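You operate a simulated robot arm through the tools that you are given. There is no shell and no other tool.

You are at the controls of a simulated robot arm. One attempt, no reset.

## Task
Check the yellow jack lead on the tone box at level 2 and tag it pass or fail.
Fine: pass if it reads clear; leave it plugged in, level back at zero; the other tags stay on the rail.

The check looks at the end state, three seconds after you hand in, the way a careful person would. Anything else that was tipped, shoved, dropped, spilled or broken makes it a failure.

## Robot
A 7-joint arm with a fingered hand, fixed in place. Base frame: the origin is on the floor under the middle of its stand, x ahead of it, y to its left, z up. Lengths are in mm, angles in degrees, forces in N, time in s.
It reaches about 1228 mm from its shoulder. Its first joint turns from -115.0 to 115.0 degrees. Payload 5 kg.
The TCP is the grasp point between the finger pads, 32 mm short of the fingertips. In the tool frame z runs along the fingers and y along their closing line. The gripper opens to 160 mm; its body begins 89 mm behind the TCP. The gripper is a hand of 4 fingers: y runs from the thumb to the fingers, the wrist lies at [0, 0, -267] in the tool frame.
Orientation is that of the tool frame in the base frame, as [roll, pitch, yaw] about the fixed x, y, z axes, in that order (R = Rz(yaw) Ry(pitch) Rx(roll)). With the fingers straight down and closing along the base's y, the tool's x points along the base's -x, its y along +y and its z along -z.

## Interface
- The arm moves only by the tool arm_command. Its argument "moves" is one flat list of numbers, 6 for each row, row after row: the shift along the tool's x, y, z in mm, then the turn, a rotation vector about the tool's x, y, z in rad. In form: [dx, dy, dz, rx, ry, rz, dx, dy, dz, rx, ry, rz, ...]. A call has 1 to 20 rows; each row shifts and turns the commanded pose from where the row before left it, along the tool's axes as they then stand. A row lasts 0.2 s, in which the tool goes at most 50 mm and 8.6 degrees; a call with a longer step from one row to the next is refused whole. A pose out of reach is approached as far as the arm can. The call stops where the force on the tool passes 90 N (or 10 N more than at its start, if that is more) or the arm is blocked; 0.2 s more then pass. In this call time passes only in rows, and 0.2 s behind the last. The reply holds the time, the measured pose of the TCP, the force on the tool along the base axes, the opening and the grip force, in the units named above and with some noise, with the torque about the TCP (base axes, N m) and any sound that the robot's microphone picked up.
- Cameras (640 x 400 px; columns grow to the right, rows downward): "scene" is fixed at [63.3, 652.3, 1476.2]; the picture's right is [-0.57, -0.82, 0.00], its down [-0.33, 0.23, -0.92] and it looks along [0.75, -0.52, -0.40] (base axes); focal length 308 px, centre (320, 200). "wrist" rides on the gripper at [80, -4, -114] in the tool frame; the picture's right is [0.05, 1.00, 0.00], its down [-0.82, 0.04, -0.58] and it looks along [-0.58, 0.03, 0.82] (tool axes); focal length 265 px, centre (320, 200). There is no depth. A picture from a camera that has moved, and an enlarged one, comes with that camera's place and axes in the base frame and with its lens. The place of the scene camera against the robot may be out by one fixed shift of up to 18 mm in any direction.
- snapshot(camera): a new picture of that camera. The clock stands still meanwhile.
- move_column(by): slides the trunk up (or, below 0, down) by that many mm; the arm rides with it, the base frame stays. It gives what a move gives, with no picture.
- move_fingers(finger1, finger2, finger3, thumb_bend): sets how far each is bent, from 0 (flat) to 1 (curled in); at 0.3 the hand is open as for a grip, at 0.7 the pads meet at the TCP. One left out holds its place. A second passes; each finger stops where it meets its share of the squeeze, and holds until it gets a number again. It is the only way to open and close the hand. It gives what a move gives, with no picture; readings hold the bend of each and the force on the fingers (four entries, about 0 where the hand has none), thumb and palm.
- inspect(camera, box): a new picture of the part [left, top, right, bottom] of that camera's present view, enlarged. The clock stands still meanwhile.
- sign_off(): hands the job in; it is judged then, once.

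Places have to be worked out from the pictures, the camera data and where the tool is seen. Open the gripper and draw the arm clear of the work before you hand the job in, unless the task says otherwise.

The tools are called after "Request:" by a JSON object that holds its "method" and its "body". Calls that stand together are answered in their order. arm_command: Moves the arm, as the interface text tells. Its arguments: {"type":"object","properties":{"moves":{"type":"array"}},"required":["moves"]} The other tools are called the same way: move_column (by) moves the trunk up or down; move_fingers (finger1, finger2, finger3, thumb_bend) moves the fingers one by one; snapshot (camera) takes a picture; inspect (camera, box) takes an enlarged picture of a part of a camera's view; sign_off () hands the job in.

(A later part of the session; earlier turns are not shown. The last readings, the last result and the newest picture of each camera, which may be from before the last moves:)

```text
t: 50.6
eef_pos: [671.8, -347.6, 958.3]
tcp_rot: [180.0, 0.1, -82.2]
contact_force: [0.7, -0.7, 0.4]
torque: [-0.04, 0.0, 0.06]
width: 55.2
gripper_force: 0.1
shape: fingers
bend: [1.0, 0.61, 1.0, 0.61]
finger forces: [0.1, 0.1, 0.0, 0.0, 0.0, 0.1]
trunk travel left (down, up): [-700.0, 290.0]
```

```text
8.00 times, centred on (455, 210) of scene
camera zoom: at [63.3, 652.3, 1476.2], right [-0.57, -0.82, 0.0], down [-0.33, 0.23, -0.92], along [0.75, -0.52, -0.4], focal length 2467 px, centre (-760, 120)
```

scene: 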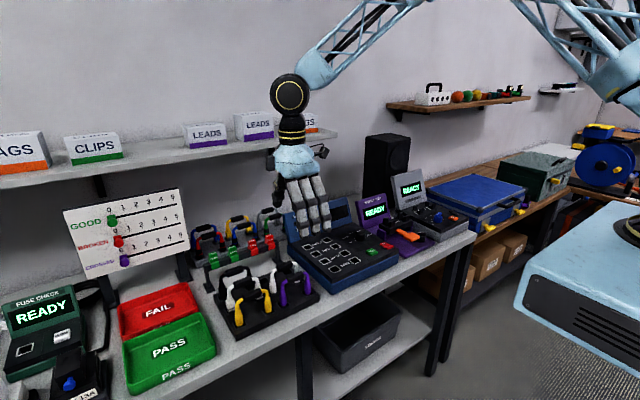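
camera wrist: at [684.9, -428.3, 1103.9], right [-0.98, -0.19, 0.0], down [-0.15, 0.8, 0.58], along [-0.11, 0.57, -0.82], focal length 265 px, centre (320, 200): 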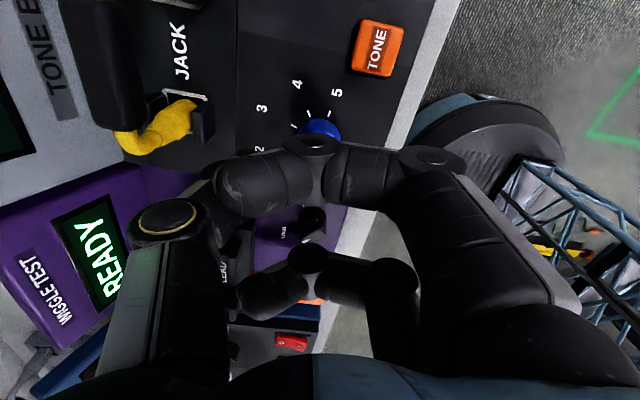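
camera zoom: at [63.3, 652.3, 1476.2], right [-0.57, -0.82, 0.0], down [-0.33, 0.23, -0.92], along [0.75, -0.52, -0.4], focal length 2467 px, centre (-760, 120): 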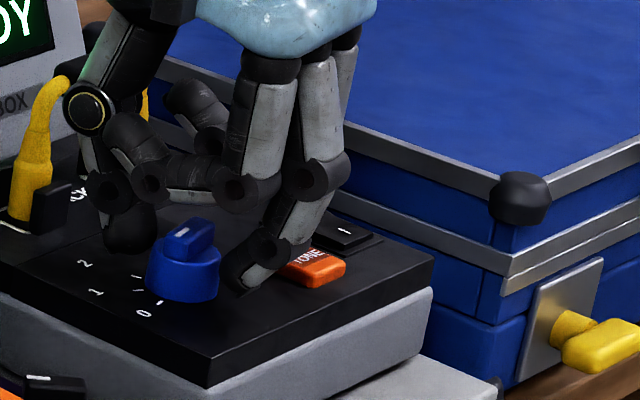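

Request:
{"method": "move_fingers", "body": {"finger2": 0.66, "thumb_bend": 0.66}}

Request:
{"method": "inspect", "body": {"camera": "scene", "box": [430, 185, 480, 235]}}

```text
t: 51.6
eef_pos: [672.4, -347.6, 957.4]
tcp_rot: [-180.0, 0.0, -82.1]
contact_force: [2.4, 1.3, -1.3]
torque: [0.02, -0.02, 0.0]
width: 54.1
gripper_force: 4.3
shape: fingers
bend: [1.0, 0.63, 1.0, 0.64]
finger forces: [0.0, 3.1, 0.0, 0.0, 5.1, 0.1]
trunk travel left (down, up): [-700.0, 290.0]
```

```text
8.00 times, centred on (455, 210) of scene
camera zoom: at [63.3, 652.3, 1476.2], right [-0.57, -0.82, 0.0], down [-0.33, 0.23, -0.92], along [0.75, -0.52, -0.4], focal length 2467 px, centre (-760, 120)
```

zoom: 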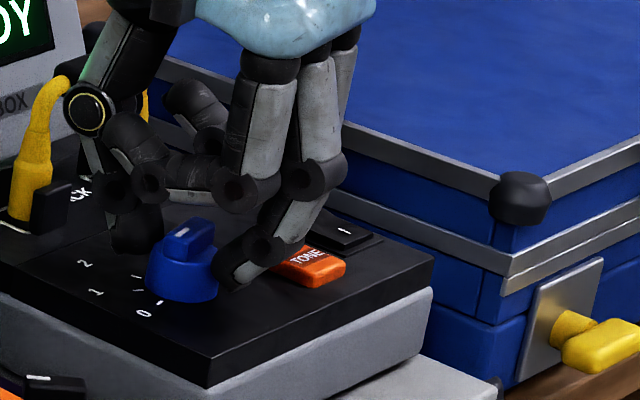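

Both tips are on the knob (3 and 5 N). I squeeze a bit harder, then turn.

Request:
{"method": "move_fingers", "body": {"finger2": 0.72, "thumb_bend": 0.72}}

```text
t: 52.6
eef_pos: [672.3, -347.5, 957.7]
tcp_rot: [-180.0, 0.0, -82.2]
contact_force: [5.0, 1.4, -4.9]
torque: [0.01, -0.07, -0.02]
width: 52.7
gripper_force: 10.3
shape: fingers
bend: [1.0, 0.63, 1.0, 0.66]
finger forces: [0.0, 8.3, 0.0, 0.1, 13.4, 0.1]
trunk travel left (down, up): [-700.0, 290.0]
```

Request:
{"method": "arm_command", "body": {"moves": [0, 0, 0, 0, 0, 0.0698, 0, 0, 0, 0, 0, 0.0698, 0, 0, 0, 0, 0, 0.0698, 0, 0, 0, 0, 0, 0.0698, 0, 0, 0, 0, 0, 0.0698]}}

Request:
{"method": "inspect", "body": {"camera": "scene", "box": [430, 185, 480, 235]}}

```text
t: 53.8
eef_pos: [672.5, -348.2, 959.4]
tcp_rot: [180.0, 0.1, -102.1]
contact_force: [4.3, 5.2, -4.0]
torque: [0.12, -0.11, 0.02]
width: 52.6
gripper_force: 10.5
shape: fingers
bend: [1.0, 0.63, 1.0, 0.67]
finger forces: [0.0, 9.8, 0.1, 0.0, 11.4, 0.0]
trunk travel left (down, up): [-700.0, 290.0]
```

```text
8.00 times, centred on (455, 210) of scene
camera zoom: at [63.3, 652.3, 1476.2], right [-0.57, -0.82, 0.0], down [-0.33, 0.23, -0.92], along [0.75, -0.52, -0.4], focal length 2467 px, centre (-760, 120)
```

zoom: 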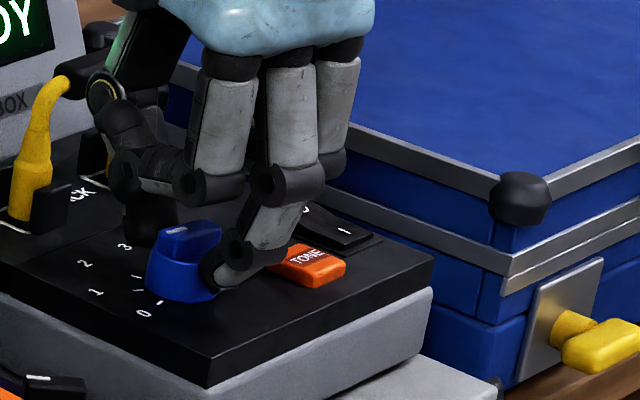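

The knob follows the hand. I carry on turning.

Request:
{"method": "arm_command", "body": {"moves": [0, 0, 0, 0, 0, 0.0698, 0, 0, 0, 0, 0, 0.0698, 0, 0, 0, 0, 0, 0.0698, 0, 0, 0, 0, 0, 0.0698, 0, 0, 0, 0, 0, 0.0698, 0, 0, 0, 0, 0, 0.0698, 0, 0, 0, 0, 0, 0.0698, 0, 0, 0, 0, 0, 0.0698]}}

Request:
{"method": "inspect", "body": {"camera": "scene", "box": [430, 185, 480, 235]}}

Request:
{"method": "snapshot", "body": {"camera": "wrist"}}

```text
t: 55.6
eef_pos: [672.6, -347.8, 957.5]
tcp_rot: [180.0, 0.0, -134.2]
contact_force: [5.9, -3.3, -3.0]
torque: [-0.09, -0.16, 0.0]
width: 52.7
gripper_force: 11.7
shape: fingers
bend: [1.0, 0.63, 1.0, 0.67]
finger forces: [0.1, 8.3, 0.0, 0.0, 13.9, 0.0]
trunk travel left (down, up): [-700.0, 290.0]
```

```text
8.00 times, centred on (455, 210) of scene
camera zoom: at [63.3, 652.3, 1476.2], right [-0.57, -0.82, 0.0], down [-0.33, 0.23, -0.92], along [0.75, -0.52, -0.4], focal length 2467 px, centre (-760, 120)
```

zoom: 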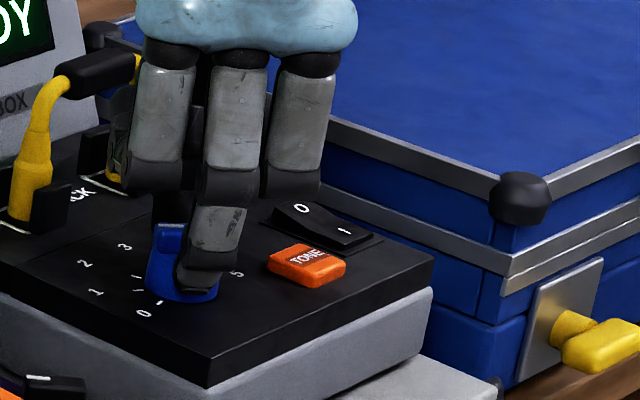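

```text
taken
camera wrist: at [618.7, -409.5, 1071.1], right [-0.75, 0.66, 0.0], down [0.54, 0.61, 0.58], along [0.38, 0.43, -0.82], focal length 265 px, centre (320, 200)
```

wrist: 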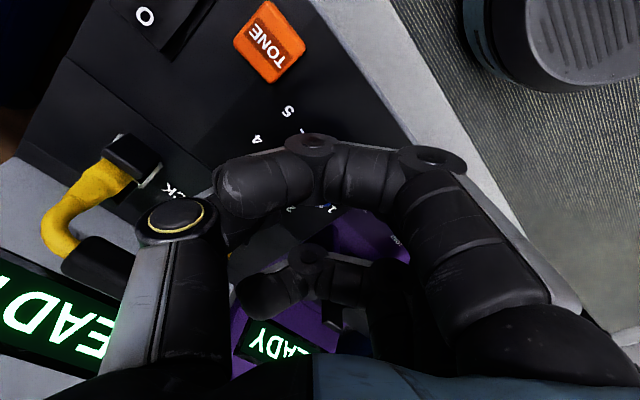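

Turned 52° so far, with the knob following. I turn the remaining 28°.

Request:
{"method": "arm_command", "body": {"moves": [0, 0, 0, 0, 0, 0.0698, 0, 0, 0, 0, 0, 0.0698, 0, 0, 0, 0, 0, 0.0698, 0, 0, 0, 0, 0, 0.0698, 0, 0, 0, 0, 0, 0.0698, 0, 0, 0, 0, 0, 0.0698, 0, 0, 0, 0, 0, 0.0698]}}

Request:
{"method": "inspect", "body": {"camera": "scene", "box": [430, 185, 480, 235]}}

```text
t: 57.2
eef_pos: [672.7, -348.5, 957.3]
tcp_rot: [-179.9, -0.1, -162.3]
contact_force: [1.4, -7.9, 0.7]
torque: [-0.18, -0.02, 0.0]
width: 52.8
gripper_force: 11.4
shape: fingers
bend: [1.0, 0.64, 1.0, 0.67]
finger forces: [0.0, 8.3, 0.1, 0.1, 15.1, 0.0]
trunk travel left (down, up): [-700.0, 290.0]
```

```text
8.00 times, centred on (455, 210) of scene
camera zoom: at [63.3, 652.3, 1476.2], right [-0.57, -0.82, 0.0], down [-0.33, 0.23, -0.92], along [0.75, -0.52, -0.4], focal length 2467 px, centre (-760, 120)
```

zoom: 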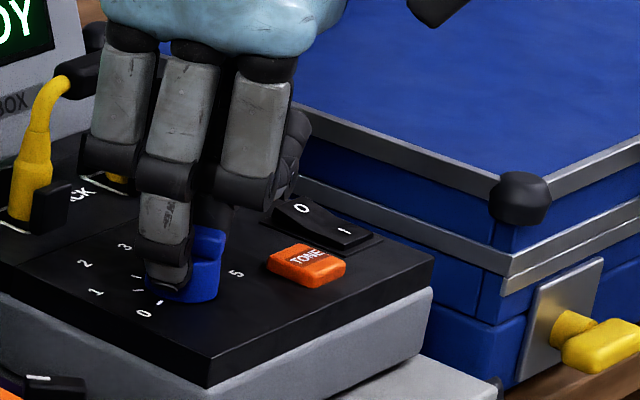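

The hand has turned 80° in all. I release the knob and rise to check where the pointer stands.

Request:
{"method": "move_fingers", "body": {"finger2": 0.56, "thumb_bend": 0.56}}

Request:
{"method": "arm_command", "body": {"moves": [0, 0, -10, 0, 0, 0, 0, 0, -25, 0, 0, 0, 0, 0, -30, 0, 0, 0, 0, 0, -30, 0, 0, 0, 0, 0, -30, 0, 0, 0]}}

Request:
{"method": "snapshot", "body": {"camera": "wrist"}}

Request:
{"method": "inspect", "body": {"camera": "scene", "box": [430, 185, 480, 235]}}

```text
t: 58.2
eef_pos: [672.8, -346.6, 958.5]
tcp_rot: [-180.0, 0.1, -162.1]
contact_force: [-0.6, 0.2, -1.0]
torque: [-0.04, 0.0, 0.0]
width: 57.8
gripper_force: 0.0
shape: fingers
bend: [1.0, 0.56, 1.0, 0.56]
finger forces: [0.0, 0.1, 0.0, 0.1, 0.0, 0.0]
trunk travel left (down, up): [-700.0, 290.0]
```

```text
t: 59.4
eef_pos: [670.6, -345.7, 1083.8]
tcp_rot: [180.0, 0.0, -162.2]
contact_force: [0.5, -0.3, -0.4]
torque: [-0.01, -0.01, 0.02]
width: 58.1
gripper_force: 0.0
shape: fingers
bend: [1.0, 0.56, 1.0, 0.56]
finger forces: [0.0, 0.0, 0.0, 0.0, 0.0, 0.0]
trunk travel left (down, up): [-700.0, 290.0]
```

```text
taken
camera wrist: at [595.5, -376.4, 1197.1], right [-0.36, 0.93, 0.0], down [0.76, 0.29, 0.58], along [0.54, 0.21, -0.82], focal length 265 px, centre (320, 200)
```

wrist: 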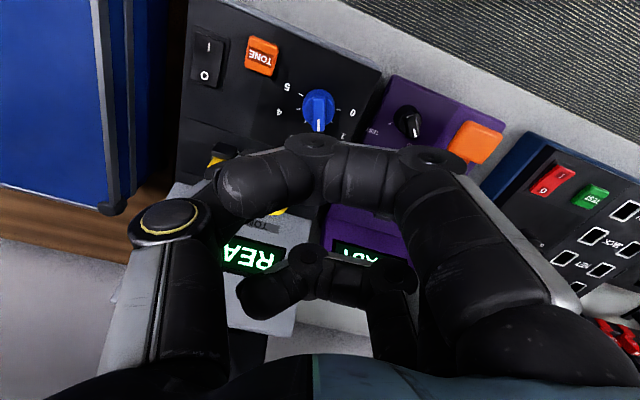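

```text
8.00 times, centred on (455, 210) of scene
camera zoom: at [63.3, 652.3, 1476.2], right [-0.57, -0.82, 0.0], down [-0.33, 0.23, -0.92], along [0.75, -0.52, -0.4], focal length 2467 px, centre (-760, 120)
```

zoom: 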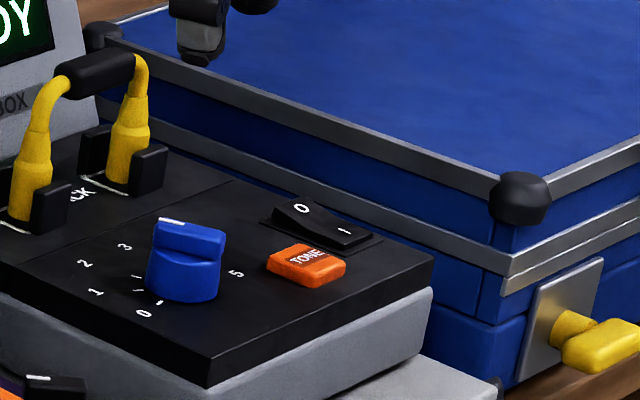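

Request:
{"method": "inspect", "body": {"camera": "wrist", "box": [240, 60, 380, 150]}}

```text
4.44 times, centred on (310, 105) of wrist
camera zoom: at [595.5, -376.4, 1197.1], right [-0.36, 0.93, 0.0], down [0.76, 0.29, 0.58], along [0.54, 0.21, -0.82], focal length 1180 px, centre (364, 622)
```

zoom: 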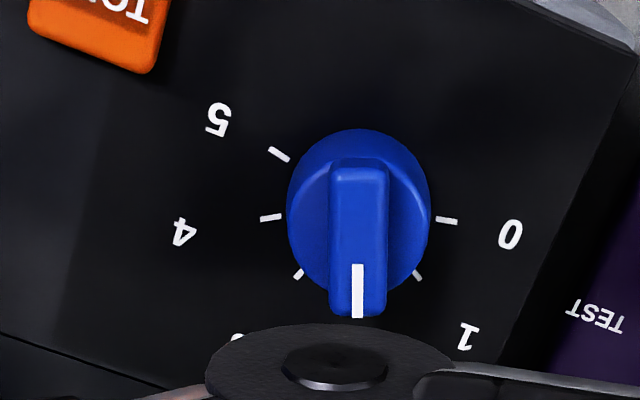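

The bar covers the tick of 2 exactly, so the level is set. For TONE I will use the thumb tip alone with the other fingers curled, thumb pointing to the far side. I turn the hand back to yaw -90 at this height.

Request:
{"method": "arm_command", "body": {"moves": [0, 0, 0, 0, 0, -0.1396, 0, 0, 0, 0, 0, -0.1396, 0, 0, 0, 0, 0, -0.1396, 0, 0, 0, 0, 0, -0.1396, 0, 0, 0, 0, 0, -0.1396, 0, 0, 0, 0, 0, -0.1396, 0, 0, 0, 0, 0, -0.1396, 0, 0, 0, 0, 0, -0.1396, 0, 0, 0, 0, 0, -0.1396]}}

Request:
{"method": "move_fingers", "body": {"finger1": 1.0, "finger2": 0.9, "finger3": 1.0, "thumb_bend": 0.5}}

Request:
{"method": "snapshot", "body": {"camera": "wrist"}}

Request:
{"method": "inspect", "body": {"camera": "scene", "box": [420, 120, 500, 220]}}

```text
t: 61.4
eef_pos: [672.0, -348.7, 1083.1]
tcp_rot: [180.0, 0.2, -90.1]
contact_force: [-0.2, -0.4, -0.1]
torque: [0.07, -0.02, 0.0]
width: 58.2
gripper_force: 0.0
shape: fingers
bend: [1.0, 0.56, 1.0, 0.56]
finger forces: [0.1, 0.0, 0.1, 0.1, 0.1, 0.0]
trunk travel left (down, up): [-700.0, 290.0]
```

```text
t: 62.4
eef_pos: [671.8, -347.3, 1084.6]
tcp_rot: [179.9, 0.0, -90.2]
contact_force: [0.9, -0.1, -0.4]
torque: [-0.02, 0.04, 0.0]
width: 62.0
gripper_force: 0.0
shape: fingers
bend: [1.0, 0.9, 1.0, 0.5]
finger forces: [0.0, 0.0, 0.0, 0.0, 0.0, 0.1]
trunk travel left (down, up): [-700.0, 290.0]
```

```text
taken
camera wrist: at [675.4, -428.3, 1196.4], right [-1.0, -0.05, 0.0], down [-0.04, 0.82, 0.58], along [-0.03, 0.58, -0.82], focal length 265 px, centre (320, 200)
```

wrist: 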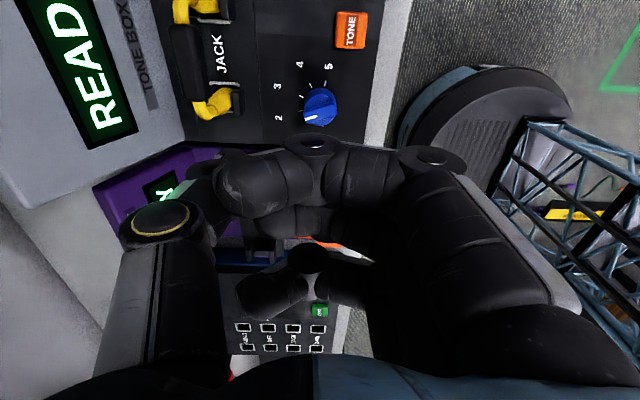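

```text
4.00 times, centred on (460, 170) of scene
camera zoom: at [63.3, 652.3, 1476.2], right [-0.57, -0.82, 0.0], down [-0.33, 0.23, -0.92], along [0.75, -0.52, -0.4], focal length 1234 px, centre (-240, 320)
```

zoom: 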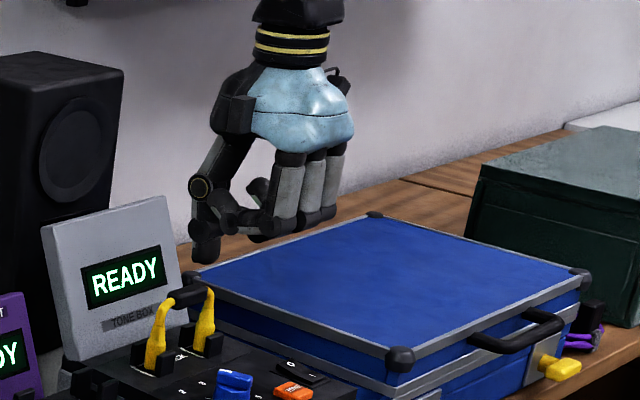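

The thumb tip is now clearly the lowest point, about 42 mm below and 48 mm ahead of the TCP. I bring it above the TONE button at about (646, -417) and stop some 20 mm above.

Request:
{"method": "arm_command", "body": {"moves": [23, 24, 0, 0, 0, 0, 23, 24, 0, 0, 0, 0, 23, 25, 0, 0, 0, 0, 0, 0, 35, 0, 0, 0, 0, 0, 35, 0, 0, 0, 0, 0, 32, 0, 0, 0]}}

Request:
{"method": "snapshot", "body": {"camera": "wrist"}}

Request:
{"method": "inspect", "body": {"camera": "scene", "box": [430, 175, 490, 235]}}

```text
t: 63.8
eef_pos: [599.4, -416.8, 980.7]
tcp_rot: [180.0, 0.1, -90.2]
contact_force: [0.3, -0.4, 0.3]
torque: [0.01, -0.02, -0.01]
width: 61.9
gripper_force: 0.1
shape: fingers
bend: [1.0, 0.9, 1.0, 0.5]
finger forces: [0.0, 0.1, 0.0, 0.0, 0.0, 0.1]
trunk travel left (down, up): [-700.0, 290.0]
```

```text
taken
camera wrist: at [602.9, -497.4, 1094.0], right [-1.0, -0.05, 0.0], down [-0.04, 0.82, 0.58], along [-0.03, 0.58, -0.82], focal length 265 px, centre (320, 200)
```

wrist: 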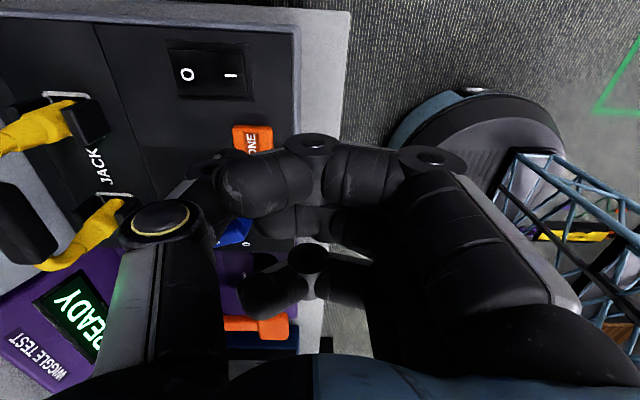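

```text
6.67 times, centred on (460, 205) of scene
camera zoom: at [63.3, 652.3, 1476.2], right [-0.57, -0.82, 0.0], down [-0.33, 0.23, -0.92], along [0.75, -0.52, -0.4], focal length 2056 px, centre (-613, 167)
```

zoom: 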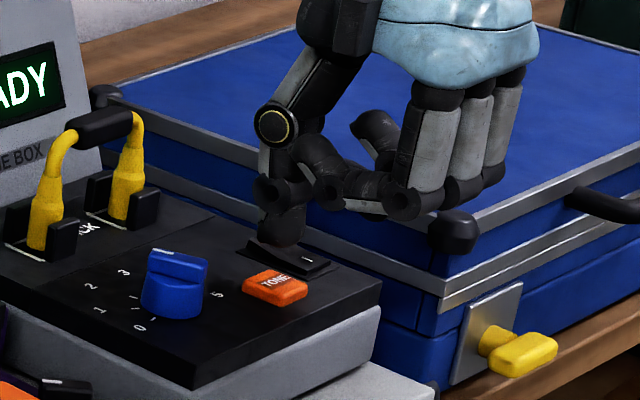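

The thumb tip is lined up above TONE. I lower to just above it, then press in small steps while watching force and the display.

Request:
{"method": "arm_command", "body": {"moves": [0, 0, 10, 0, 0, 0, 0, 0, 8, 0, 0, 0]}}

Request:
{"method": "arm_command", "body": {"moves": [0, 0, 3, 0, 0, 0]}}

Request:
{"method": "inspect", "body": {"camera": "scene", "box": [430, 175, 490, 235]}}

```text
t: 64.4
eef_pos: [598.8, -415.3, 963.3]
tcp_rot: [180.0, 0.0, -90.2]
contact_force: [-0.2, -1.0, 0.4]
torque: [0.02, 0.0, 0.01]
width: 62.1
gripper_force: 0.1
shape: fingers
bend: [1.0, 0.9, 1.0, 0.5]
finger forces: [0.0, 0.0, 0.0, 0.0, 0.0, 0.0]
trunk travel left (down, up): [-700.0, 290.0]
```

```text
t: 64.8
eef_pos: [599.8, -414.9, 960.9]
tcp_rot: [180.0, -0.1, -90.2]
contact_force: [0.4, 0.8, 0.3]
torque: [0.0, -0.01, -0.06]
width: 61.7
gripper_force: 0.0
shape: fingers
bend: [1.0, 0.9, 1.0, 0.5]
finger forces: [0.0, 0.0, 0.0, 0.1, 0.0, 0.0]
trunk travel left (down, up): [-700.0, 290.0]
```

```text
6.67 times, centred on (460, 205) of scene
camera zoom: at [63.3, 652.3, 1476.2], right [-0.57, -0.82, 0.0], down [-0.33, 0.23, -0.92], along [0.75, -0.52, -0.4], focal length 2056 px, centre (-613, 167)
```

zoom: 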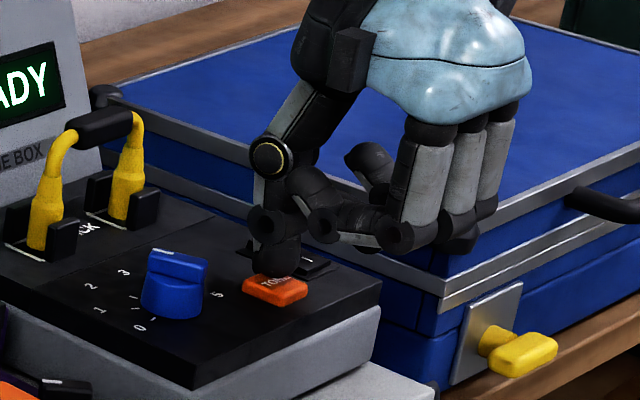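

Request:
{"method": "arm_command", "body": {"moves": [0, 0, 2.5, 0, 0, 0]}}

Request:
{"method": "arm_command", "body": {"moves": [0, 0, 2, 0, 0, 0]}}

Request:
{"method": "snapshot", "body": {"camera": "scene"}}

```text
t: 65.2
eef_pos: [598.7, -416.5, 959.5]
tcp_rot: [-180.0, 0.0, -90.3]
contact_force: [-0.9, 0.6, 0.7]
torque: [-0.02, -0.06, 0.01]
width: 62.3
gripper_force: 0.8
shape: fingers
bend: [1.0, 0.9, 1.0, 0.5]
finger forces: [0.0, 0.0, 0.0, 0.0, 0.9, 0.0]
trunk travel left (down, up): [-700.0, 290.0]
```

```text
t: 65.6
eef_pos: [599.6, -416.1, 956.4]
tcp_rot: [-179.9, 0.0, -90.2]
contact_force: [-0.3, -0.1, 3.1]
torque: [-0.05, -0.17, -0.05]
width: 62.0
gripper_force: 1.6
shape: fingers
bend: [1.0, 0.9, 1.0, 0.5]
finger forces: [0.0, 0.1, 0.0, 0.0, 3.1, 0.0]
trunk travel left (down, up): [-700.0, 290.0]
heard: click
```

```text
taken
```

scene: 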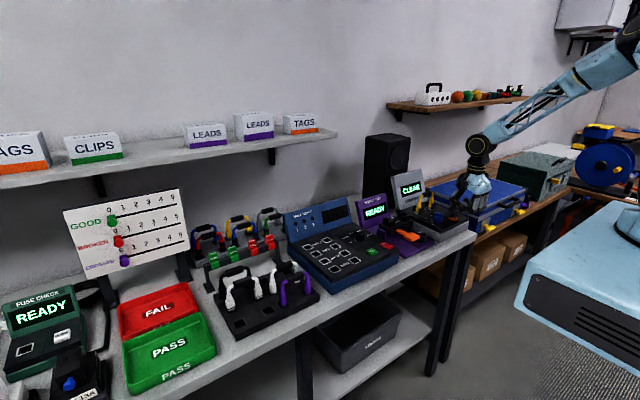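

A click was heard at 3 N and the display seems to have changed. I read it enlarged.

Request:
{"method": "inspect", "body": {"camera": "scene", "box": [385, 160, 465, 240]}}

Request:
{"method": "inspect", "body": {"camera": "scene", "box": [390, 165, 435, 215]}}

```text
5.00 times, centred on (425, 200) of scene
camera zoom: at [63.3, 652.3, 1476.2], right [-0.57, -0.82, 0.0], down [-0.33, 0.23, -0.92], along [0.75, -0.52, -0.4], focal length 1542 px, centre (-205, 200)
```

zoom: 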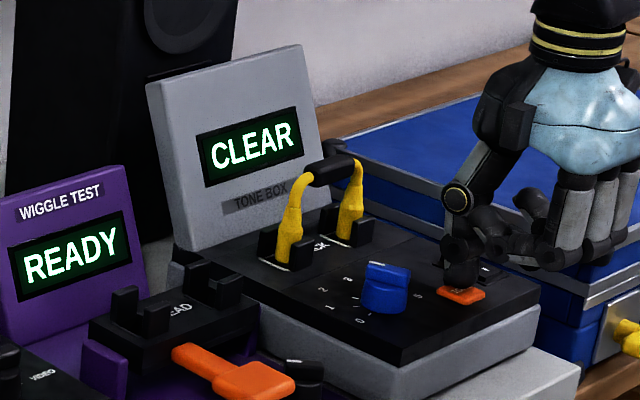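

```text
8.00 times, centred on (412, 190) of scene
camera zoom: at [63.3, 652.3, 1476.2], right [-0.57, -0.82, 0.0], down [-0.33, 0.23, -0.92], along [0.75, -0.52, -0.4], focal length 2467 px, centre (-420, 280)
```

zoom: 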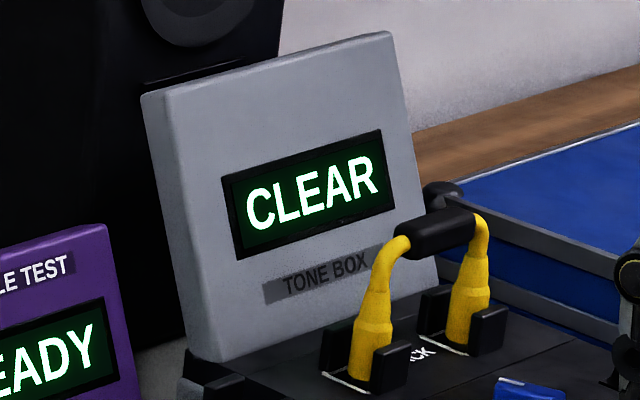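

It reads CLEAR at level 2. I lift off the button and check the display again.

Request:
{"method": "arm_command", "body": {"moves": [0, 0, -5, 0, 0, 0, 0, 0, -15, 0, 0, 0, 0, 0, -25, 0, 0, 0, 0, 0, -30, 0, 0, 0, 0, 0, -30, 0, 0, 0, 0, 0, -20, 0, 0, 0]}}

Request:
{"method": "inspect", "body": {"camera": "scene", "box": [385, 160, 465, 240]}}

```text
t: 67.0
eef_pos: [599.3, -414.2, 1082.9]
tcp_rot: [-179.9, 0.0, -90.3]
contact_force: [-0.1, -0.5, 0.9]
torque: [0.01, 0.0, 0.03]
width: 61.9
gripper_force: 0.0
shape: fingers
bend: [1.0, 0.9, 1.0, 0.5]
finger forces: [0.1, 0.1, 0.1, 0.0, 0.1, 0.1]
trunk travel left (down, up): [-700.0, 290.0]
```

```text
5.00 times, centred on (425, 200) of scene
camera zoom: at [63.3, 652.3, 1476.2], right [-0.57, -0.82, 0.0], down [-0.33, 0.23, -0.92], along [0.75, -0.52, -0.4], focal length 1542 px, centre (-205, 200)
```

zoom: 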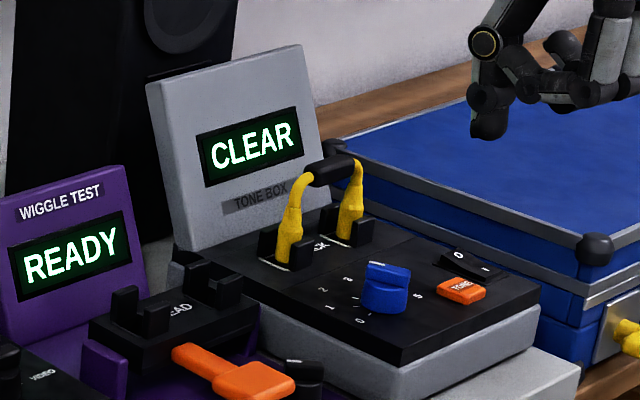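

CLEAR stays on the display, so the verdict is PASS. Now I return the level to zero. I go back over the knob with the pinch opened and turned to the same yaw as when I let go.

Request:
{"method": "move_fingers", "body": {"finger2": 0.56, "thumb_bend": 0.56}}

Request:
{"method": "arm_command", "body": {"moves": [-22, -24, 0, 0, 0, 0, -22, -24, 0, 0, 0, 0, -22.5, -24.5, 0, 0, 0, 0, 0, 0, 0, 0, 0, 0.1396, 0, 0, 0, 0, 0, 0.1396, 0, 0, 0, 0, 0, 0.1396, 0, 0, 0, 0, 0, 0.1396, 0, 0, 0, 0, 0, 0.1396, 0, 0, 0, 0, 0, 0.1396, 0, 0, 0, 0, 0, 0.1396, 0, 0, 0, 0, 0, 0.1396, 0, 0, 0, 0, 0, 0.1396]}}

Request:
{"method": "inspect", "body": {"camera": "wrist", "box": [240, 60, 380, 150]}}

```text
t: 68.0
eef_pos: [599.7, -413.9, 1083.2]
tcp_rot: [180.0, 0.0, -90.3]
contact_force: [0.0, 0.8, -0.6]
torque: [-0.01, -0.04, 0.01]
width: 57.9
gripper_force: 0.1
shape: fingers
bend: [1.0, 0.56, 1.0, 0.56]
finger forces: [0.0, 0.0, 0.0, 0.0, 0.1, 0.0]
trunk travel left (down, up): [-700.0, 290.0]
```

```text
t: 70.6
eef_pos: [672.5, -350.3, 1079.3]
tcp_rot: [-179.9, -0.1, -162.3]
contact_force: [-0.4, 0.3, -0.7]
torque: [0.01, 0.01, 0.0]
width: 58.1
gripper_force: 0.1
shape: fingers
bend: [1.0, 0.56, 1.0, 0.56]
finger forces: [0.0, 0.0, 0.1, 0.0, 0.1, 0.1]
trunk travel left (down, up): [-700.0, 290.0]
```

```text
4.44 times, centred on (310, 105) of wrist
camera zoom: at [596.4, -379.4, 1192.8], right [-0.35, 0.94, 0.0], down [0.76, 0.29, 0.58], along [0.54, 0.2, -0.82], focal length 1180 px, centre (364, 622)
```

zoom: 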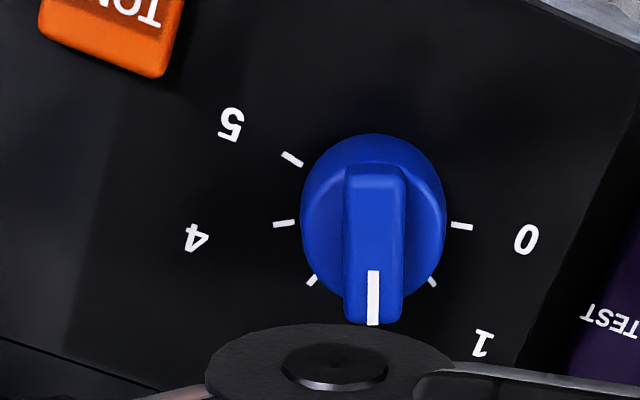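

The knob shows 4 mm offset from the earlier release pose, so I correct that, then lower around it in stages.

Request:
{"method": "arm_command", "body": {"moves": [0, 4, 0, 0, 0, 0, 0, 0, 35, 0, 0, 0, 0, 0, 35, 0, 0, 0, 0, 0, 25, 0, 0, 0]}}

Request:
{"method": "inspect", "body": {"camera": "scene", "box": [430, 185, 480, 235]}}

```text
t: 71.6
eef_pos: [670.8, -344.6, 985.3]
tcp_rot: [180.0, 0.0, -162.3]
contact_force: [0.1, 0.2, 0.4]
torque: [-0.01, -0.02, -0.03]
width: 57.9
gripper_force: 0.1
shape: fingers
bend: [1.0, 0.56, 1.0, 0.56]
finger forces: [0.1, 0.0, 0.0, 0.0, 0.0, 0.0]
trunk travel left (down, up): [-700.0, 290.0]
```

```text
8.00 times, centred on (455, 210) of scene
camera zoom: at [63.3, 652.3, 1476.2], right [-0.57, -0.82, 0.0], down [-0.33, 0.23, -0.92], along [0.75, -0.52, -0.4], focal length 2467 px, centre (-760, 120)
```

zoom: 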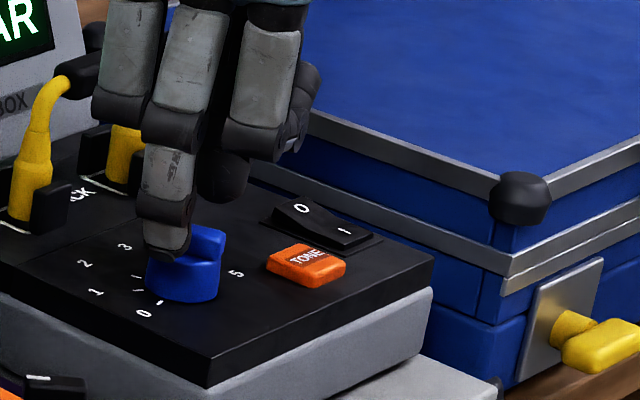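

Request:
{"method": "arm_command", "body": {"moves": [0, -2, 0, 0, 0, 0, 0, 0, 10, 0, 0, 0, 0, 0, 8, 0, 0, 0]}}

Request:
{"method": "arm_command", "body": {"moves": [0, 0, 9, 0, 0, 0]}}

Request:
{"method": "inspect", "body": {"camera": "scene", "box": [430, 185, 480, 235]}}

```text
t: 72.4
eef_pos: [671.4, -347.6, 968.1]
tcp_rot: [180.0, 0.1, -162.2]
contact_force: [0.5, -1.2, 0.2]
torque: [-0.01, -0.02, 0.0]
width: 58.0
gripper_force: 0.0
shape: fingers
bend: [1.0, 0.56, 1.0, 0.56]
finger forces: [0.1, 0.1, 0.0, 0.1, 0.0, 0.1]
trunk travel left (down, up): [-700.0, 290.0]
```

```text
t: 72.8
eef_pos: [672.0, -346.2, 959.8]
tcp_rot: [-180.0, -0.1, -162.2]
contact_force: [0.6, 0.1, 0.5]
torque: [0.01, -0.02, 0.02]
width: 57.9
gripper_force: 0.1
shape: fingers
bend: [1.0, 0.56, 1.0, 0.56]
finger forces: [0.1, 0.1, 0.0, 0.0, 0.1, 0.0]
trunk travel left (down, up): [-700.0, 290.0]
```

```text
8.00 times, centred on (455, 210) of scene
camera zoom: at [63.3, 652.3, 1476.2], right [-0.57, -0.82, 0.0], down [-0.33, 0.23, -0.92], along [0.75, -0.52, -0.4], focal length 2467 px, centre (-760, 120)
```

zoom: 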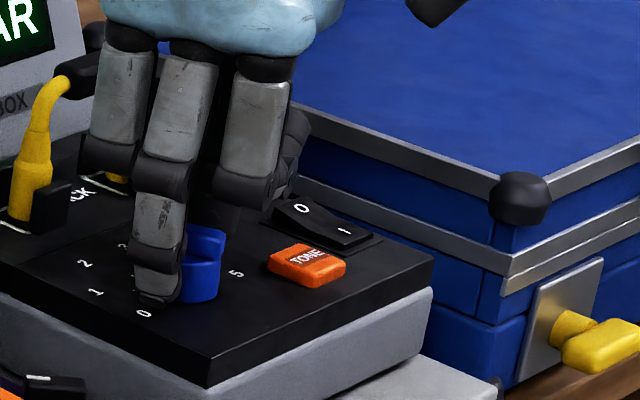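

The tips flank the knob without contact. I close on it as before.

Request:
{"method": "move_fingers", "body": {"finger2": 0.64, "thumb_bend": 0.64}}

Request:
{"method": "move_fingers", "body": {"finger2": 0.72, "thumb_bend": 0.72}}

```text
t: 73.8
eef_pos: [672.6, -347.0, 959.0]
tcp_rot: [-180.0, -0.1, -162.3]
contact_force: [0.7, -1.4, 0.2]
torque: [0.01, -0.05, 0.01]
width: 54.1
gripper_force: 1.9
shape: fingers
bend: [1.0, 0.63, 1.0, 0.63]
finger forces: [0.0, 1.2, 0.1, 0.0, 3.1, 0.0]
trunk travel left (down, up): [-700.0, 290.0]
```

```text
t: 74.8
eef_pos: [672.1, -346.8, 958.3]
tcp_rot: [179.9, 0.0, -162.2]
contact_force: [2.8, -6.3, -4.7]
torque: [-0.07, -0.06, 0.0]
width: 53.2
gripper_force: 10.5
shape: fingers
bend: [1.0, 0.64, 1.0, 0.66]
finger forces: [0.1, 8.2, 0.0, 0.0, 13.4, 0.1]
trunk travel left (down, up): [-700.0, 290.0]
```

Gripped. I turn it back 80° toward zero.

Request:
{"method": "arm_command", "body": {"moves": [0, 0, 0, 0, 0, -0.0698, 0, 0, 0, 0, 0, -0.0698, 0, 0, 0, 0, 0, -0.0698, 0, 0, 0, 0, 0, -0.0698, 0, 0, 0, 0, 0, -0.0698, 0, 0, 0, 0, 0, -0.0698, 0, 0, 0, 0, 0, -0.0698, 0, 0, 0, 0, 0, -0.0698, 0, 0, 0, 0, 0, -0.0698, 0, 0, 0, 0, 0, -0.0698]}}

Request:
{"method": "arm_command", "body": {"moves": [0, 0, 0, 0, 0, -0.0698, 0, 0, 0, 0, 0, -0.0698, 0, 0, 0, 0, 0, -0.0698, 0, 0, 0, 0, 0, -0.0698, 0, 0, 0, 0, 0, -0.0698, 0, 0, 0, 0, 0, -0.0698, 0, 0, 0, 0, 0, -0.0698, 0, 0, 0, 0, 0, -0.0698, 0, 0, 0, 0, 0, -0.0698, 0, 0, 0, 0, 0, -0.0698]}}

Request:
{"method": "inspect", "body": {"camera": "scene", "box": [430, 185, 480, 235]}}

```text
t: 77.0
eef_pos: [670.8, -348.4, 957.8]
tcp_rot: [-179.9, -0.1, -122.1]
contact_force: [8.0, -1.7, 3.9]
torque: [-0.01, -0.17, -0.02]
width: 52.9
gripper_force: 13.3
shape: fingers
bend: [1.0, 0.64, 1.0, 0.66]
finger forces: [0.0, 9.7, 0.0, 0.1, 16.2, 0.0]
trunk travel left (down, up): [-700.0, 290.0]
```

```text
t: 79.2
eef_pos: [671.0, -348.2, 958.4]
tcp_rot: [179.9, 0.1, -82.2]
contact_force: [6.6, -0.4, 2.5]
torque: [0.01, -0.18, -0.06]
width: 52.5
gripper_force: 14.0
shape: fingers
bend: [1.0, 0.65, 1.0, 0.67]
finger forces: [0.1, 9.8, 0.1, 0.1, 16.8, 0.0]
trunk travel left (down, up): [-700.0, 290.0]
```

```text
8.00 times, centred on (455, 210) of scene
camera zoom: at [63.3, 652.3, 1476.2], right [-0.57, -0.82, 0.0], down [-0.33, 0.23, -0.92], along [0.75, -0.52, -0.4], focal length 2467 px, centre (-760, 120)
```

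zoom: 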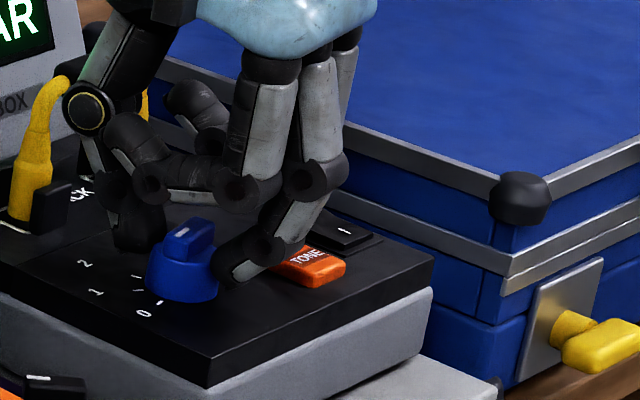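

The bar is back in its original-looking position. I release and rise to check the pointer closely.

Request:
{"method": "move_fingers", "body": {"finger2": 0.56, "thumb_bend": 0.56}}

Request:
{"method": "arm_command", "body": {"moves": [0, 0, -10, 0, 0, 0, 0, 0, -25, 0, 0, 0, 0, 0, -30, 0, 0, 0, 0, 0, -30, 0, 0, 0, 0, 0, -30, 0, 0, 0]}}

Request:
{"method": "inspect", "body": {"camera": "wrist", "box": [260, 50, 400, 170]}}

Request:
{"method": "inspect", "body": {"camera": "scene", "box": [430, 185, 480, 235]}}

```text
t: 80.2
eef_pos: [672.3, -349.2, 959.3]
tcp_rot: [180.0, 0.0, -82.2]
contact_force: [-0.4, 0.1, -0.3]
torque: [-0.02, 0.02, -0.04]
width: 57.7
gripper_force: 0.1
shape: fingers
bend: [1.0, 0.56, 1.0, 0.56]
finger forces: [0.0, 0.0, 0.0, 0.0, 0.1, 0.0]
trunk travel left (down, up): [-700.0, 290.0]
```

```text
t: 81.4
eef_pos: [671.4, -348.8, 1086.7]
tcp_rot: [180.0, 0.0, -82.1]
contact_force: [0.0, -0.3, -0.3]
torque: [0.06, -0.01, -0.01]
width: 57.9
gripper_force: 0.0
shape: fingers
bend: [1.0, 0.56, 1.0, 0.56]
finger forces: [0.1, 0.1, 0.0, 0.0, 0.0, 0.1]
trunk travel left (down, up): [-700.0, 290.0]
```

```text
3.33 times, centred on (330, 110) of wrist
camera zoom: at [685.0, -428.4, 1198.6], right [-0.98, -0.19, 0.0], down [-0.15, 0.8, 0.58], along [-0.11, 0.57, -0.82], focal length 885 px, centre (287, 500)
```

zoom: 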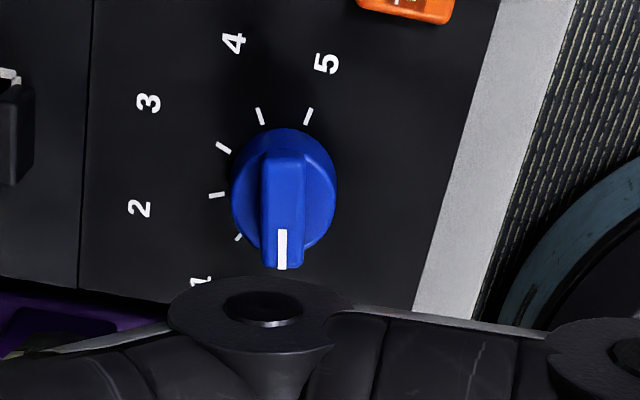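

```text
8.00 times, centred on (455, 210) of scene
camera zoom: at [63.3, 652.3, 1476.2], right [-0.57, -0.82, 0.0], down [-0.33, 0.23, -0.92], along [0.75, -0.52, -0.4], focal length 2467 px, centre (-760, 120)
```

zoom: 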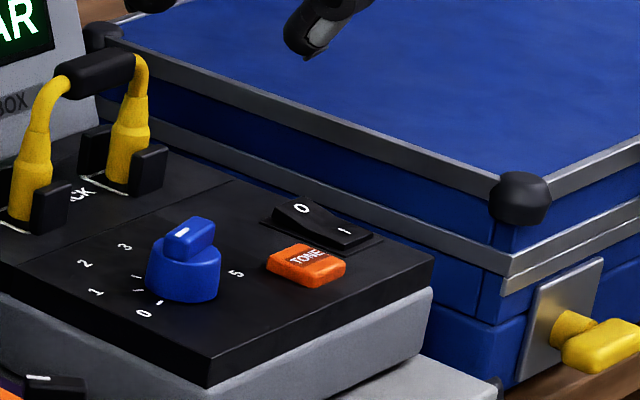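

The level is back at 0 and the display still shows CLEAR. Next comes a PASS tag. I travel back toward the tag rail, with fingers opened for a clear camera view.

Request:
{"method": "arm_command", "body": {"moves": [0, 0, -40, 0, 0, 0.138, -40, 0, -10, 0, 0, 0, -45, 0, 0, 0, 0, 0, -45, 0, 0, 0, 0, 0, -45, 0, 0, 0, 0, 0, -45, 0, 0, 0, 0, 0, -45, 0, 0, 0, 0, 0, -45, 0, 0, 0, 0, 0, -45, 0, 0, 0, 0, 0, -45, 0, 0, 0, 0, 0, -45, 0, 0, 0, 0, 0, -45, 0, 0, 0, 0, 0, -45, 0, 0, 0, 0, 0, -45, 0, 0, 0, 0, 0, -45, 0, 0, 0, 0, 0]}}

Request:
{"method": "move_fingers", "body": {"finger1": 0.4, "finger2": 0.5, "finger3": 0.4, "thumb_bend": 0.4}}

Request:
{"method": "snapshot", "body": {"camera": "wrist"}}

Request:
{"method": "snapshot", "body": {"camera": "scene"}}

```text
t: 84.6
eef_pos: [671.2, 277.6, 1133.7]
tcp_rot: [-179.9, 0.0, -90.1]
contact_force: [0.3, 0.8, 1.6]
torque: [-0.03, 0.01, 0.03]
width: 57.8
gripper_force: 0.0
shape: fingers
bend: [1.0, 0.56, 1.0, 0.56]
finger forces: [0.1, 0.0, 0.1, 0.0, 0.0, 0.1]
trunk travel left (down, up): [-700.0, 290.0]
```

```text
t: 85.6
eef_pos: [672.2, 274.7, 1132.9]
tcp_rot: [179.9, -0.1, -90.1]
contact_force: [-0.6, -0.3, 0.7]
torque: [0.03, -0.01, 0.04]
width: 130.4
gripper_force: 0.1
shape: fingers
bend: [0.4, 0.5, 0.4, 0.4]
finger forces: [0.1, 0.0, 0.0, 0.0, 0.0, 0.0]
trunk travel left (down, up): [-700.0, 290.0]
```

```text
taken
camera wrist: at [675.0, 194.1, 1246.7], right [-1.0, -0.05, 0.0], down [-0.04, 0.82, 0.58], along [-0.03, 0.58, -0.82], focal length 265 px, centre (320, 200)
```

wrist: 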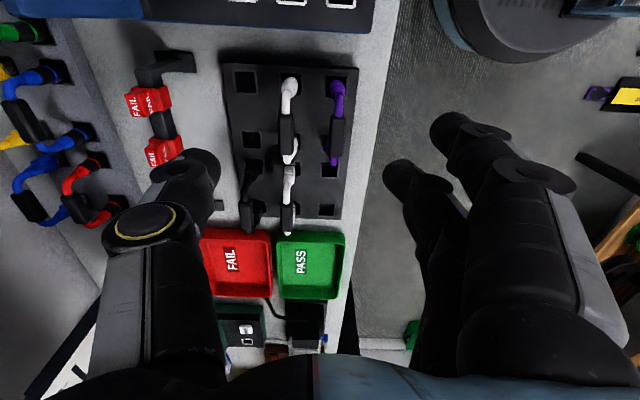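

```text
taken
```

scene: 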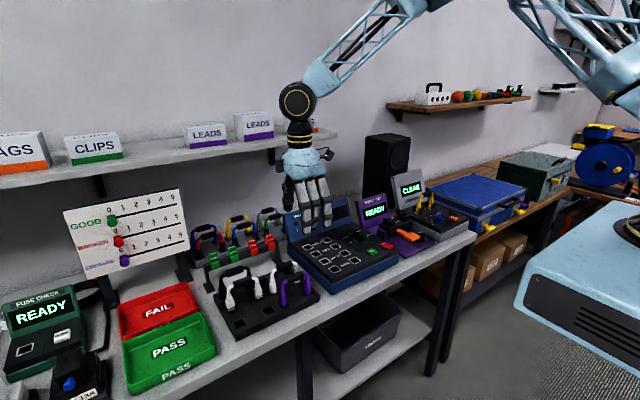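

The shelf's front edge is at about x=959, z≈1220, so I keep the palm below or well in front of it. I approach the rail to about x=790 and go lower to view the PASS tags closely.

Request:
{"method": "arm_command", "body": {"moves": [-20, -40, 0, 0, 0, 0, -20, -40, 0, 0, 0, 0, -20, -38, 10, 0, 0, 0, 0, 0, 30, 0, 0, 0, 0, 0, 30, 0, 0, 0]}}

Request:
{"method": "snapshot", "body": {"camera": "wrist"}}

Request:
{"method": "inspect", "body": {"camera": "scene", "box": [190, 200, 310, 300]}}

```text
t: 86.8
eef_pos: [791.4, 335.9, 1065.2]
tcp_rot: [-180.0, 0.0, -90.1]
contact_force: [0.2, 0.3, -0.7]
torque: [-0.02, 0.01, 0.0]
width: 130.8
gripper_force: 0.0
shape: fingers
bend: [0.4, 0.5, 0.4, 0.4]
finger forces: [0.0, 0.1, 0.0, 0.1, 0.1, 0.1]
trunk travel left (down, up): [-700.0, 290.0]
```

```text
taken
camera wrist: at [794.0, 254.0, 1177.3], right [-1.0, -0.05, 0.0], down [-0.04, 0.82, 0.58], along [-0.03, 0.58, -0.82], focal length 265 px, centre (320, 200)
```

wrist: 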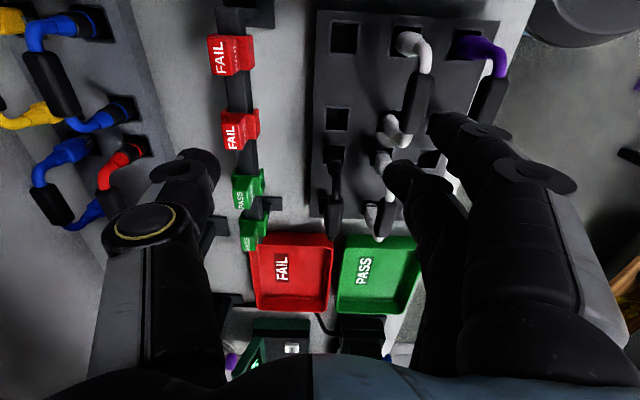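

```text
4.00 times, centred on (250, 250) of scene
camera zoom: at [63.3, 652.3, 1476.2], right [-0.57, -0.82, 0.0], down [-0.33, 0.23, -0.92], along [0.75, -0.52, -0.4], focal length 1234 px, centre (600, 0)
```

zoom: 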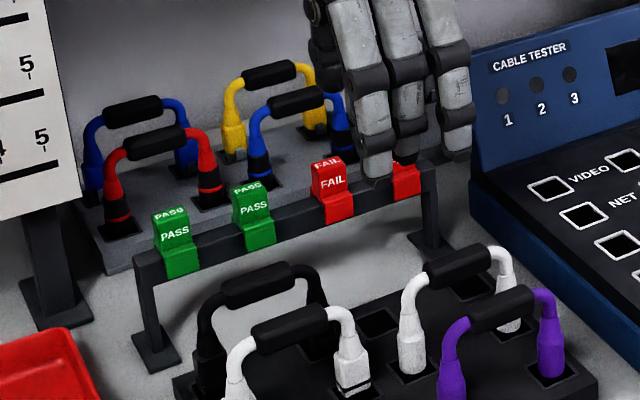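

Request:
{"method": "inspect", "body": {"camera": "wrist", "box": [190, 20, 310, 140]}}

Request:
{"method": "inspect", "body": {"camera": "wrist", "box": [190, 140, 300, 260]}}

Request:
{"method": "inspect", "body": {"camera": "scene", "box": [215, 225, 265, 275]}}

```text
3.33 times, centred on (250, 80) of wrist
camera zoom: at [794.0, 254.0, 1177.3], right [-1.0, -0.05, 0.0], down [-0.04, 0.82, 0.58], along [-0.03, 0.58, -0.82], focal length 885 px, centre (553, 600)
```

zoom: 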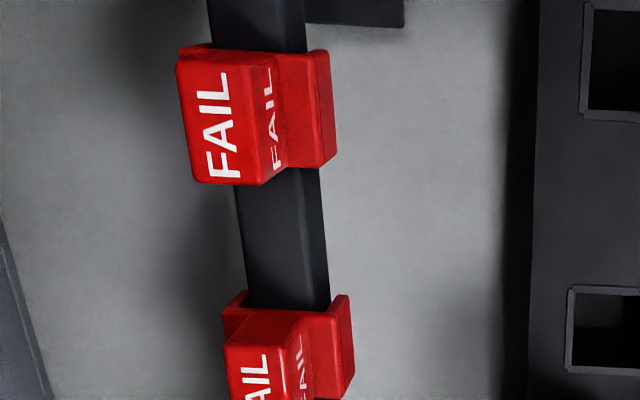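

```text
3.33 times, centred on (245, 200) of wrist
camera zoom: at [794.0, 254.0, 1177.3], right [-1.0, -0.05, 0.0], down [-0.04, 0.82, 0.58], along [-0.03, 0.58, -0.82], focal length 885 px, centre (570, 200)
```

zoom: 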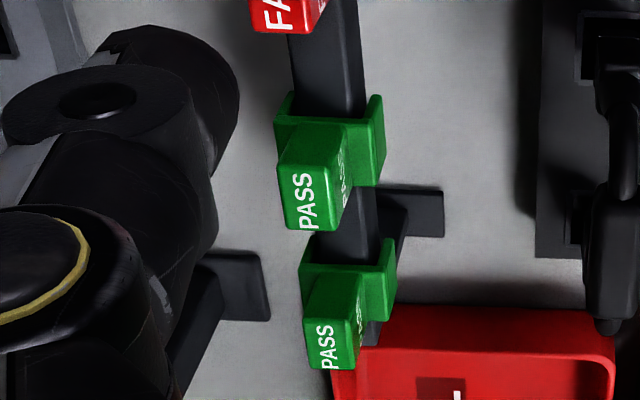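

```text
8.00 times, centred on (240, 250) of scene
camera zoom: at [63.3, 652.3, 1476.2], right [-0.57, -0.82, 0.0], down [-0.33, 0.23, -0.92], along [0.75, -0.52, -0.4], focal length 2467 px, centre (960, -200)
```

zoom: 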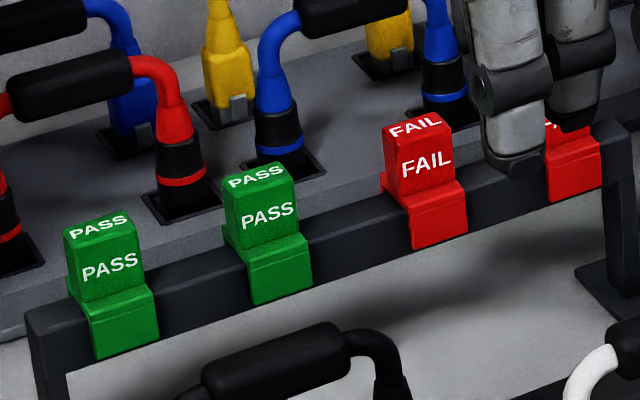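

The tags are saddles over the rail with a gripping block on top; the PASS tag I choose (second from the end) has its block top at about (867, 412, 955). I set the two-point pinch again (fingers 1 and 3 curled away from neighbours) and move above it.

Request:
{"method": "move_fingers", "body": {"finger1": 1.0, "finger2": 0.56, "finger3": 1.0, "thumb_bend": 0.56}}

Request:
{"method": "arm_command", "body": {"moves": [-25, -25, 0, 0, 0, 0, -25, -25, 0, 0, 0, 0, -25, -25, 0, 0, 0, 0]}}

Request:
{"method": "snapshot", "body": {"camera": "wrist"}}

Request:
{"method": "inspect", "body": {"camera": "scene", "box": [190, 160, 310, 280]}}

```text
t: 87.8
eef_pos: [790.1, 334.9, 1066.8]
tcp_rot: [-180.0, 0.0, -90.1]
contact_force: [1.1, -0.2, 0.4]
torque: [-0.01, -0.03, -0.01]
width: 57.7
gripper_force: 0.0
shape: fingers
bend: [1.0, 0.56, 1.0, 0.56]
finger forces: [0.0, 0.1, 0.0, 0.0, 0.0, 0.1]
trunk travel left (down, up): [-700.0, 290.0]
```

```text
t: 88.6
eef_pos: [865.6, 414.8, 1062.5]
tcp_rot: [180.0, 0.1, -90.0]
contact_force: [-0.6, 0.0, 0.0]
torque: [-0.02, -0.02, -0.01]
width: 58.1
gripper_force: 0.0
shape: fingers
bend: [1.0, 0.56, 1.0, 0.56]
finger forces: [0.0, 0.0, 0.0, 0.1, 0.0, 0.0]
trunk travel left (down, up): [-700.0, 290.0]
```

```text
taken
camera wrist: at [868.8, 333.5, 1175.9], right [-1.0, -0.05, 0.0], down [-0.04, 0.82, 0.58], along [-0.03, 0.58, -0.82], focal length 265 px, centre (320, 200)
```

wrist: 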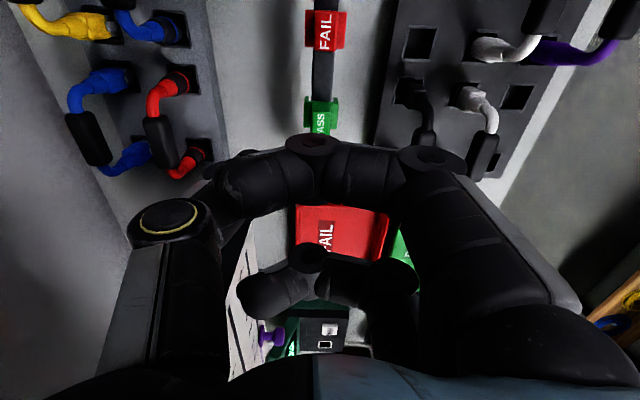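

```text
3.33 times, centred on (250, 220) of scene
camera zoom: at [63.3, 652.3, 1476.2], right [-0.57, -0.82, 0.0], down [-0.33, 0.23, -0.92], along [0.75, -0.52, -0.4], focal length 1028 px, centre (553, 133)
```

zoom: 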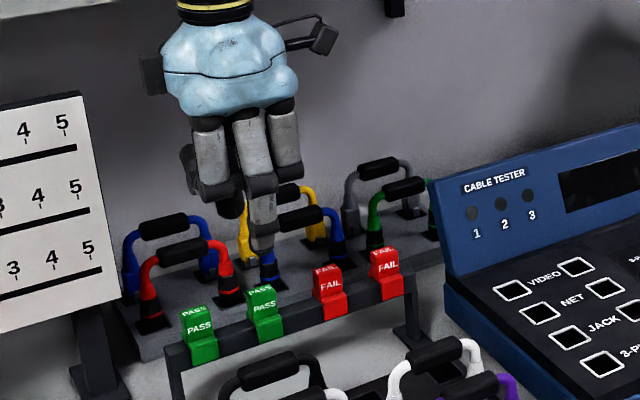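

Request:
{"method": "inspect", "body": {"camera": "wrist", "box": [260, 0, 400, 150]}}

Request:
{"method": "inspect", "body": {"camera": "scene", "box": [225, 190, 285, 270]}}

```text
2.67 times, centred on (330, 75) of wrist
camera zoom: at [868.8, 333.5, 1175.9], right [-1.0, -0.05, 0.0], down [-0.04, 0.82, 0.58], along [-0.03, 0.58, -0.82], focal length 708 px, centre (293, 533)
```

zoom: 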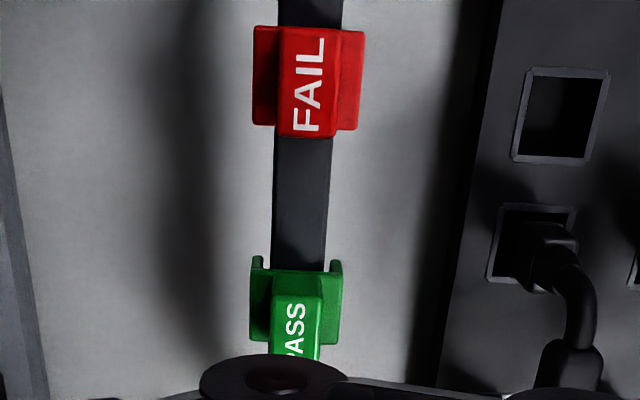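

```text
5.00 times, centred on (255, 230) of scene
camera zoom: at [63.3, 652.3, 1476.2], right [-0.57, -0.82, 0.0], down [-0.33, 0.23, -0.92], along [0.75, -0.52, -0.4], focal length 1542 px, centre (645, 50)
```

zoom: 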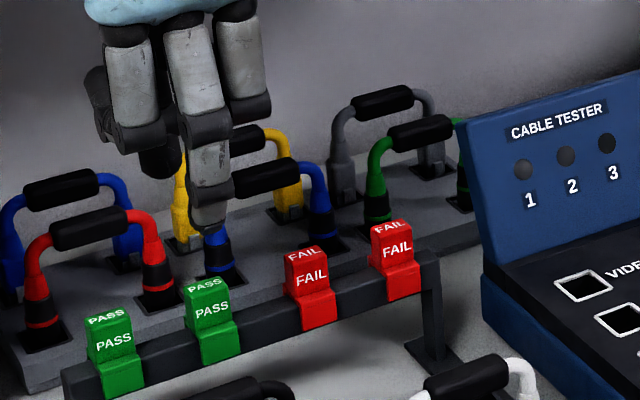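

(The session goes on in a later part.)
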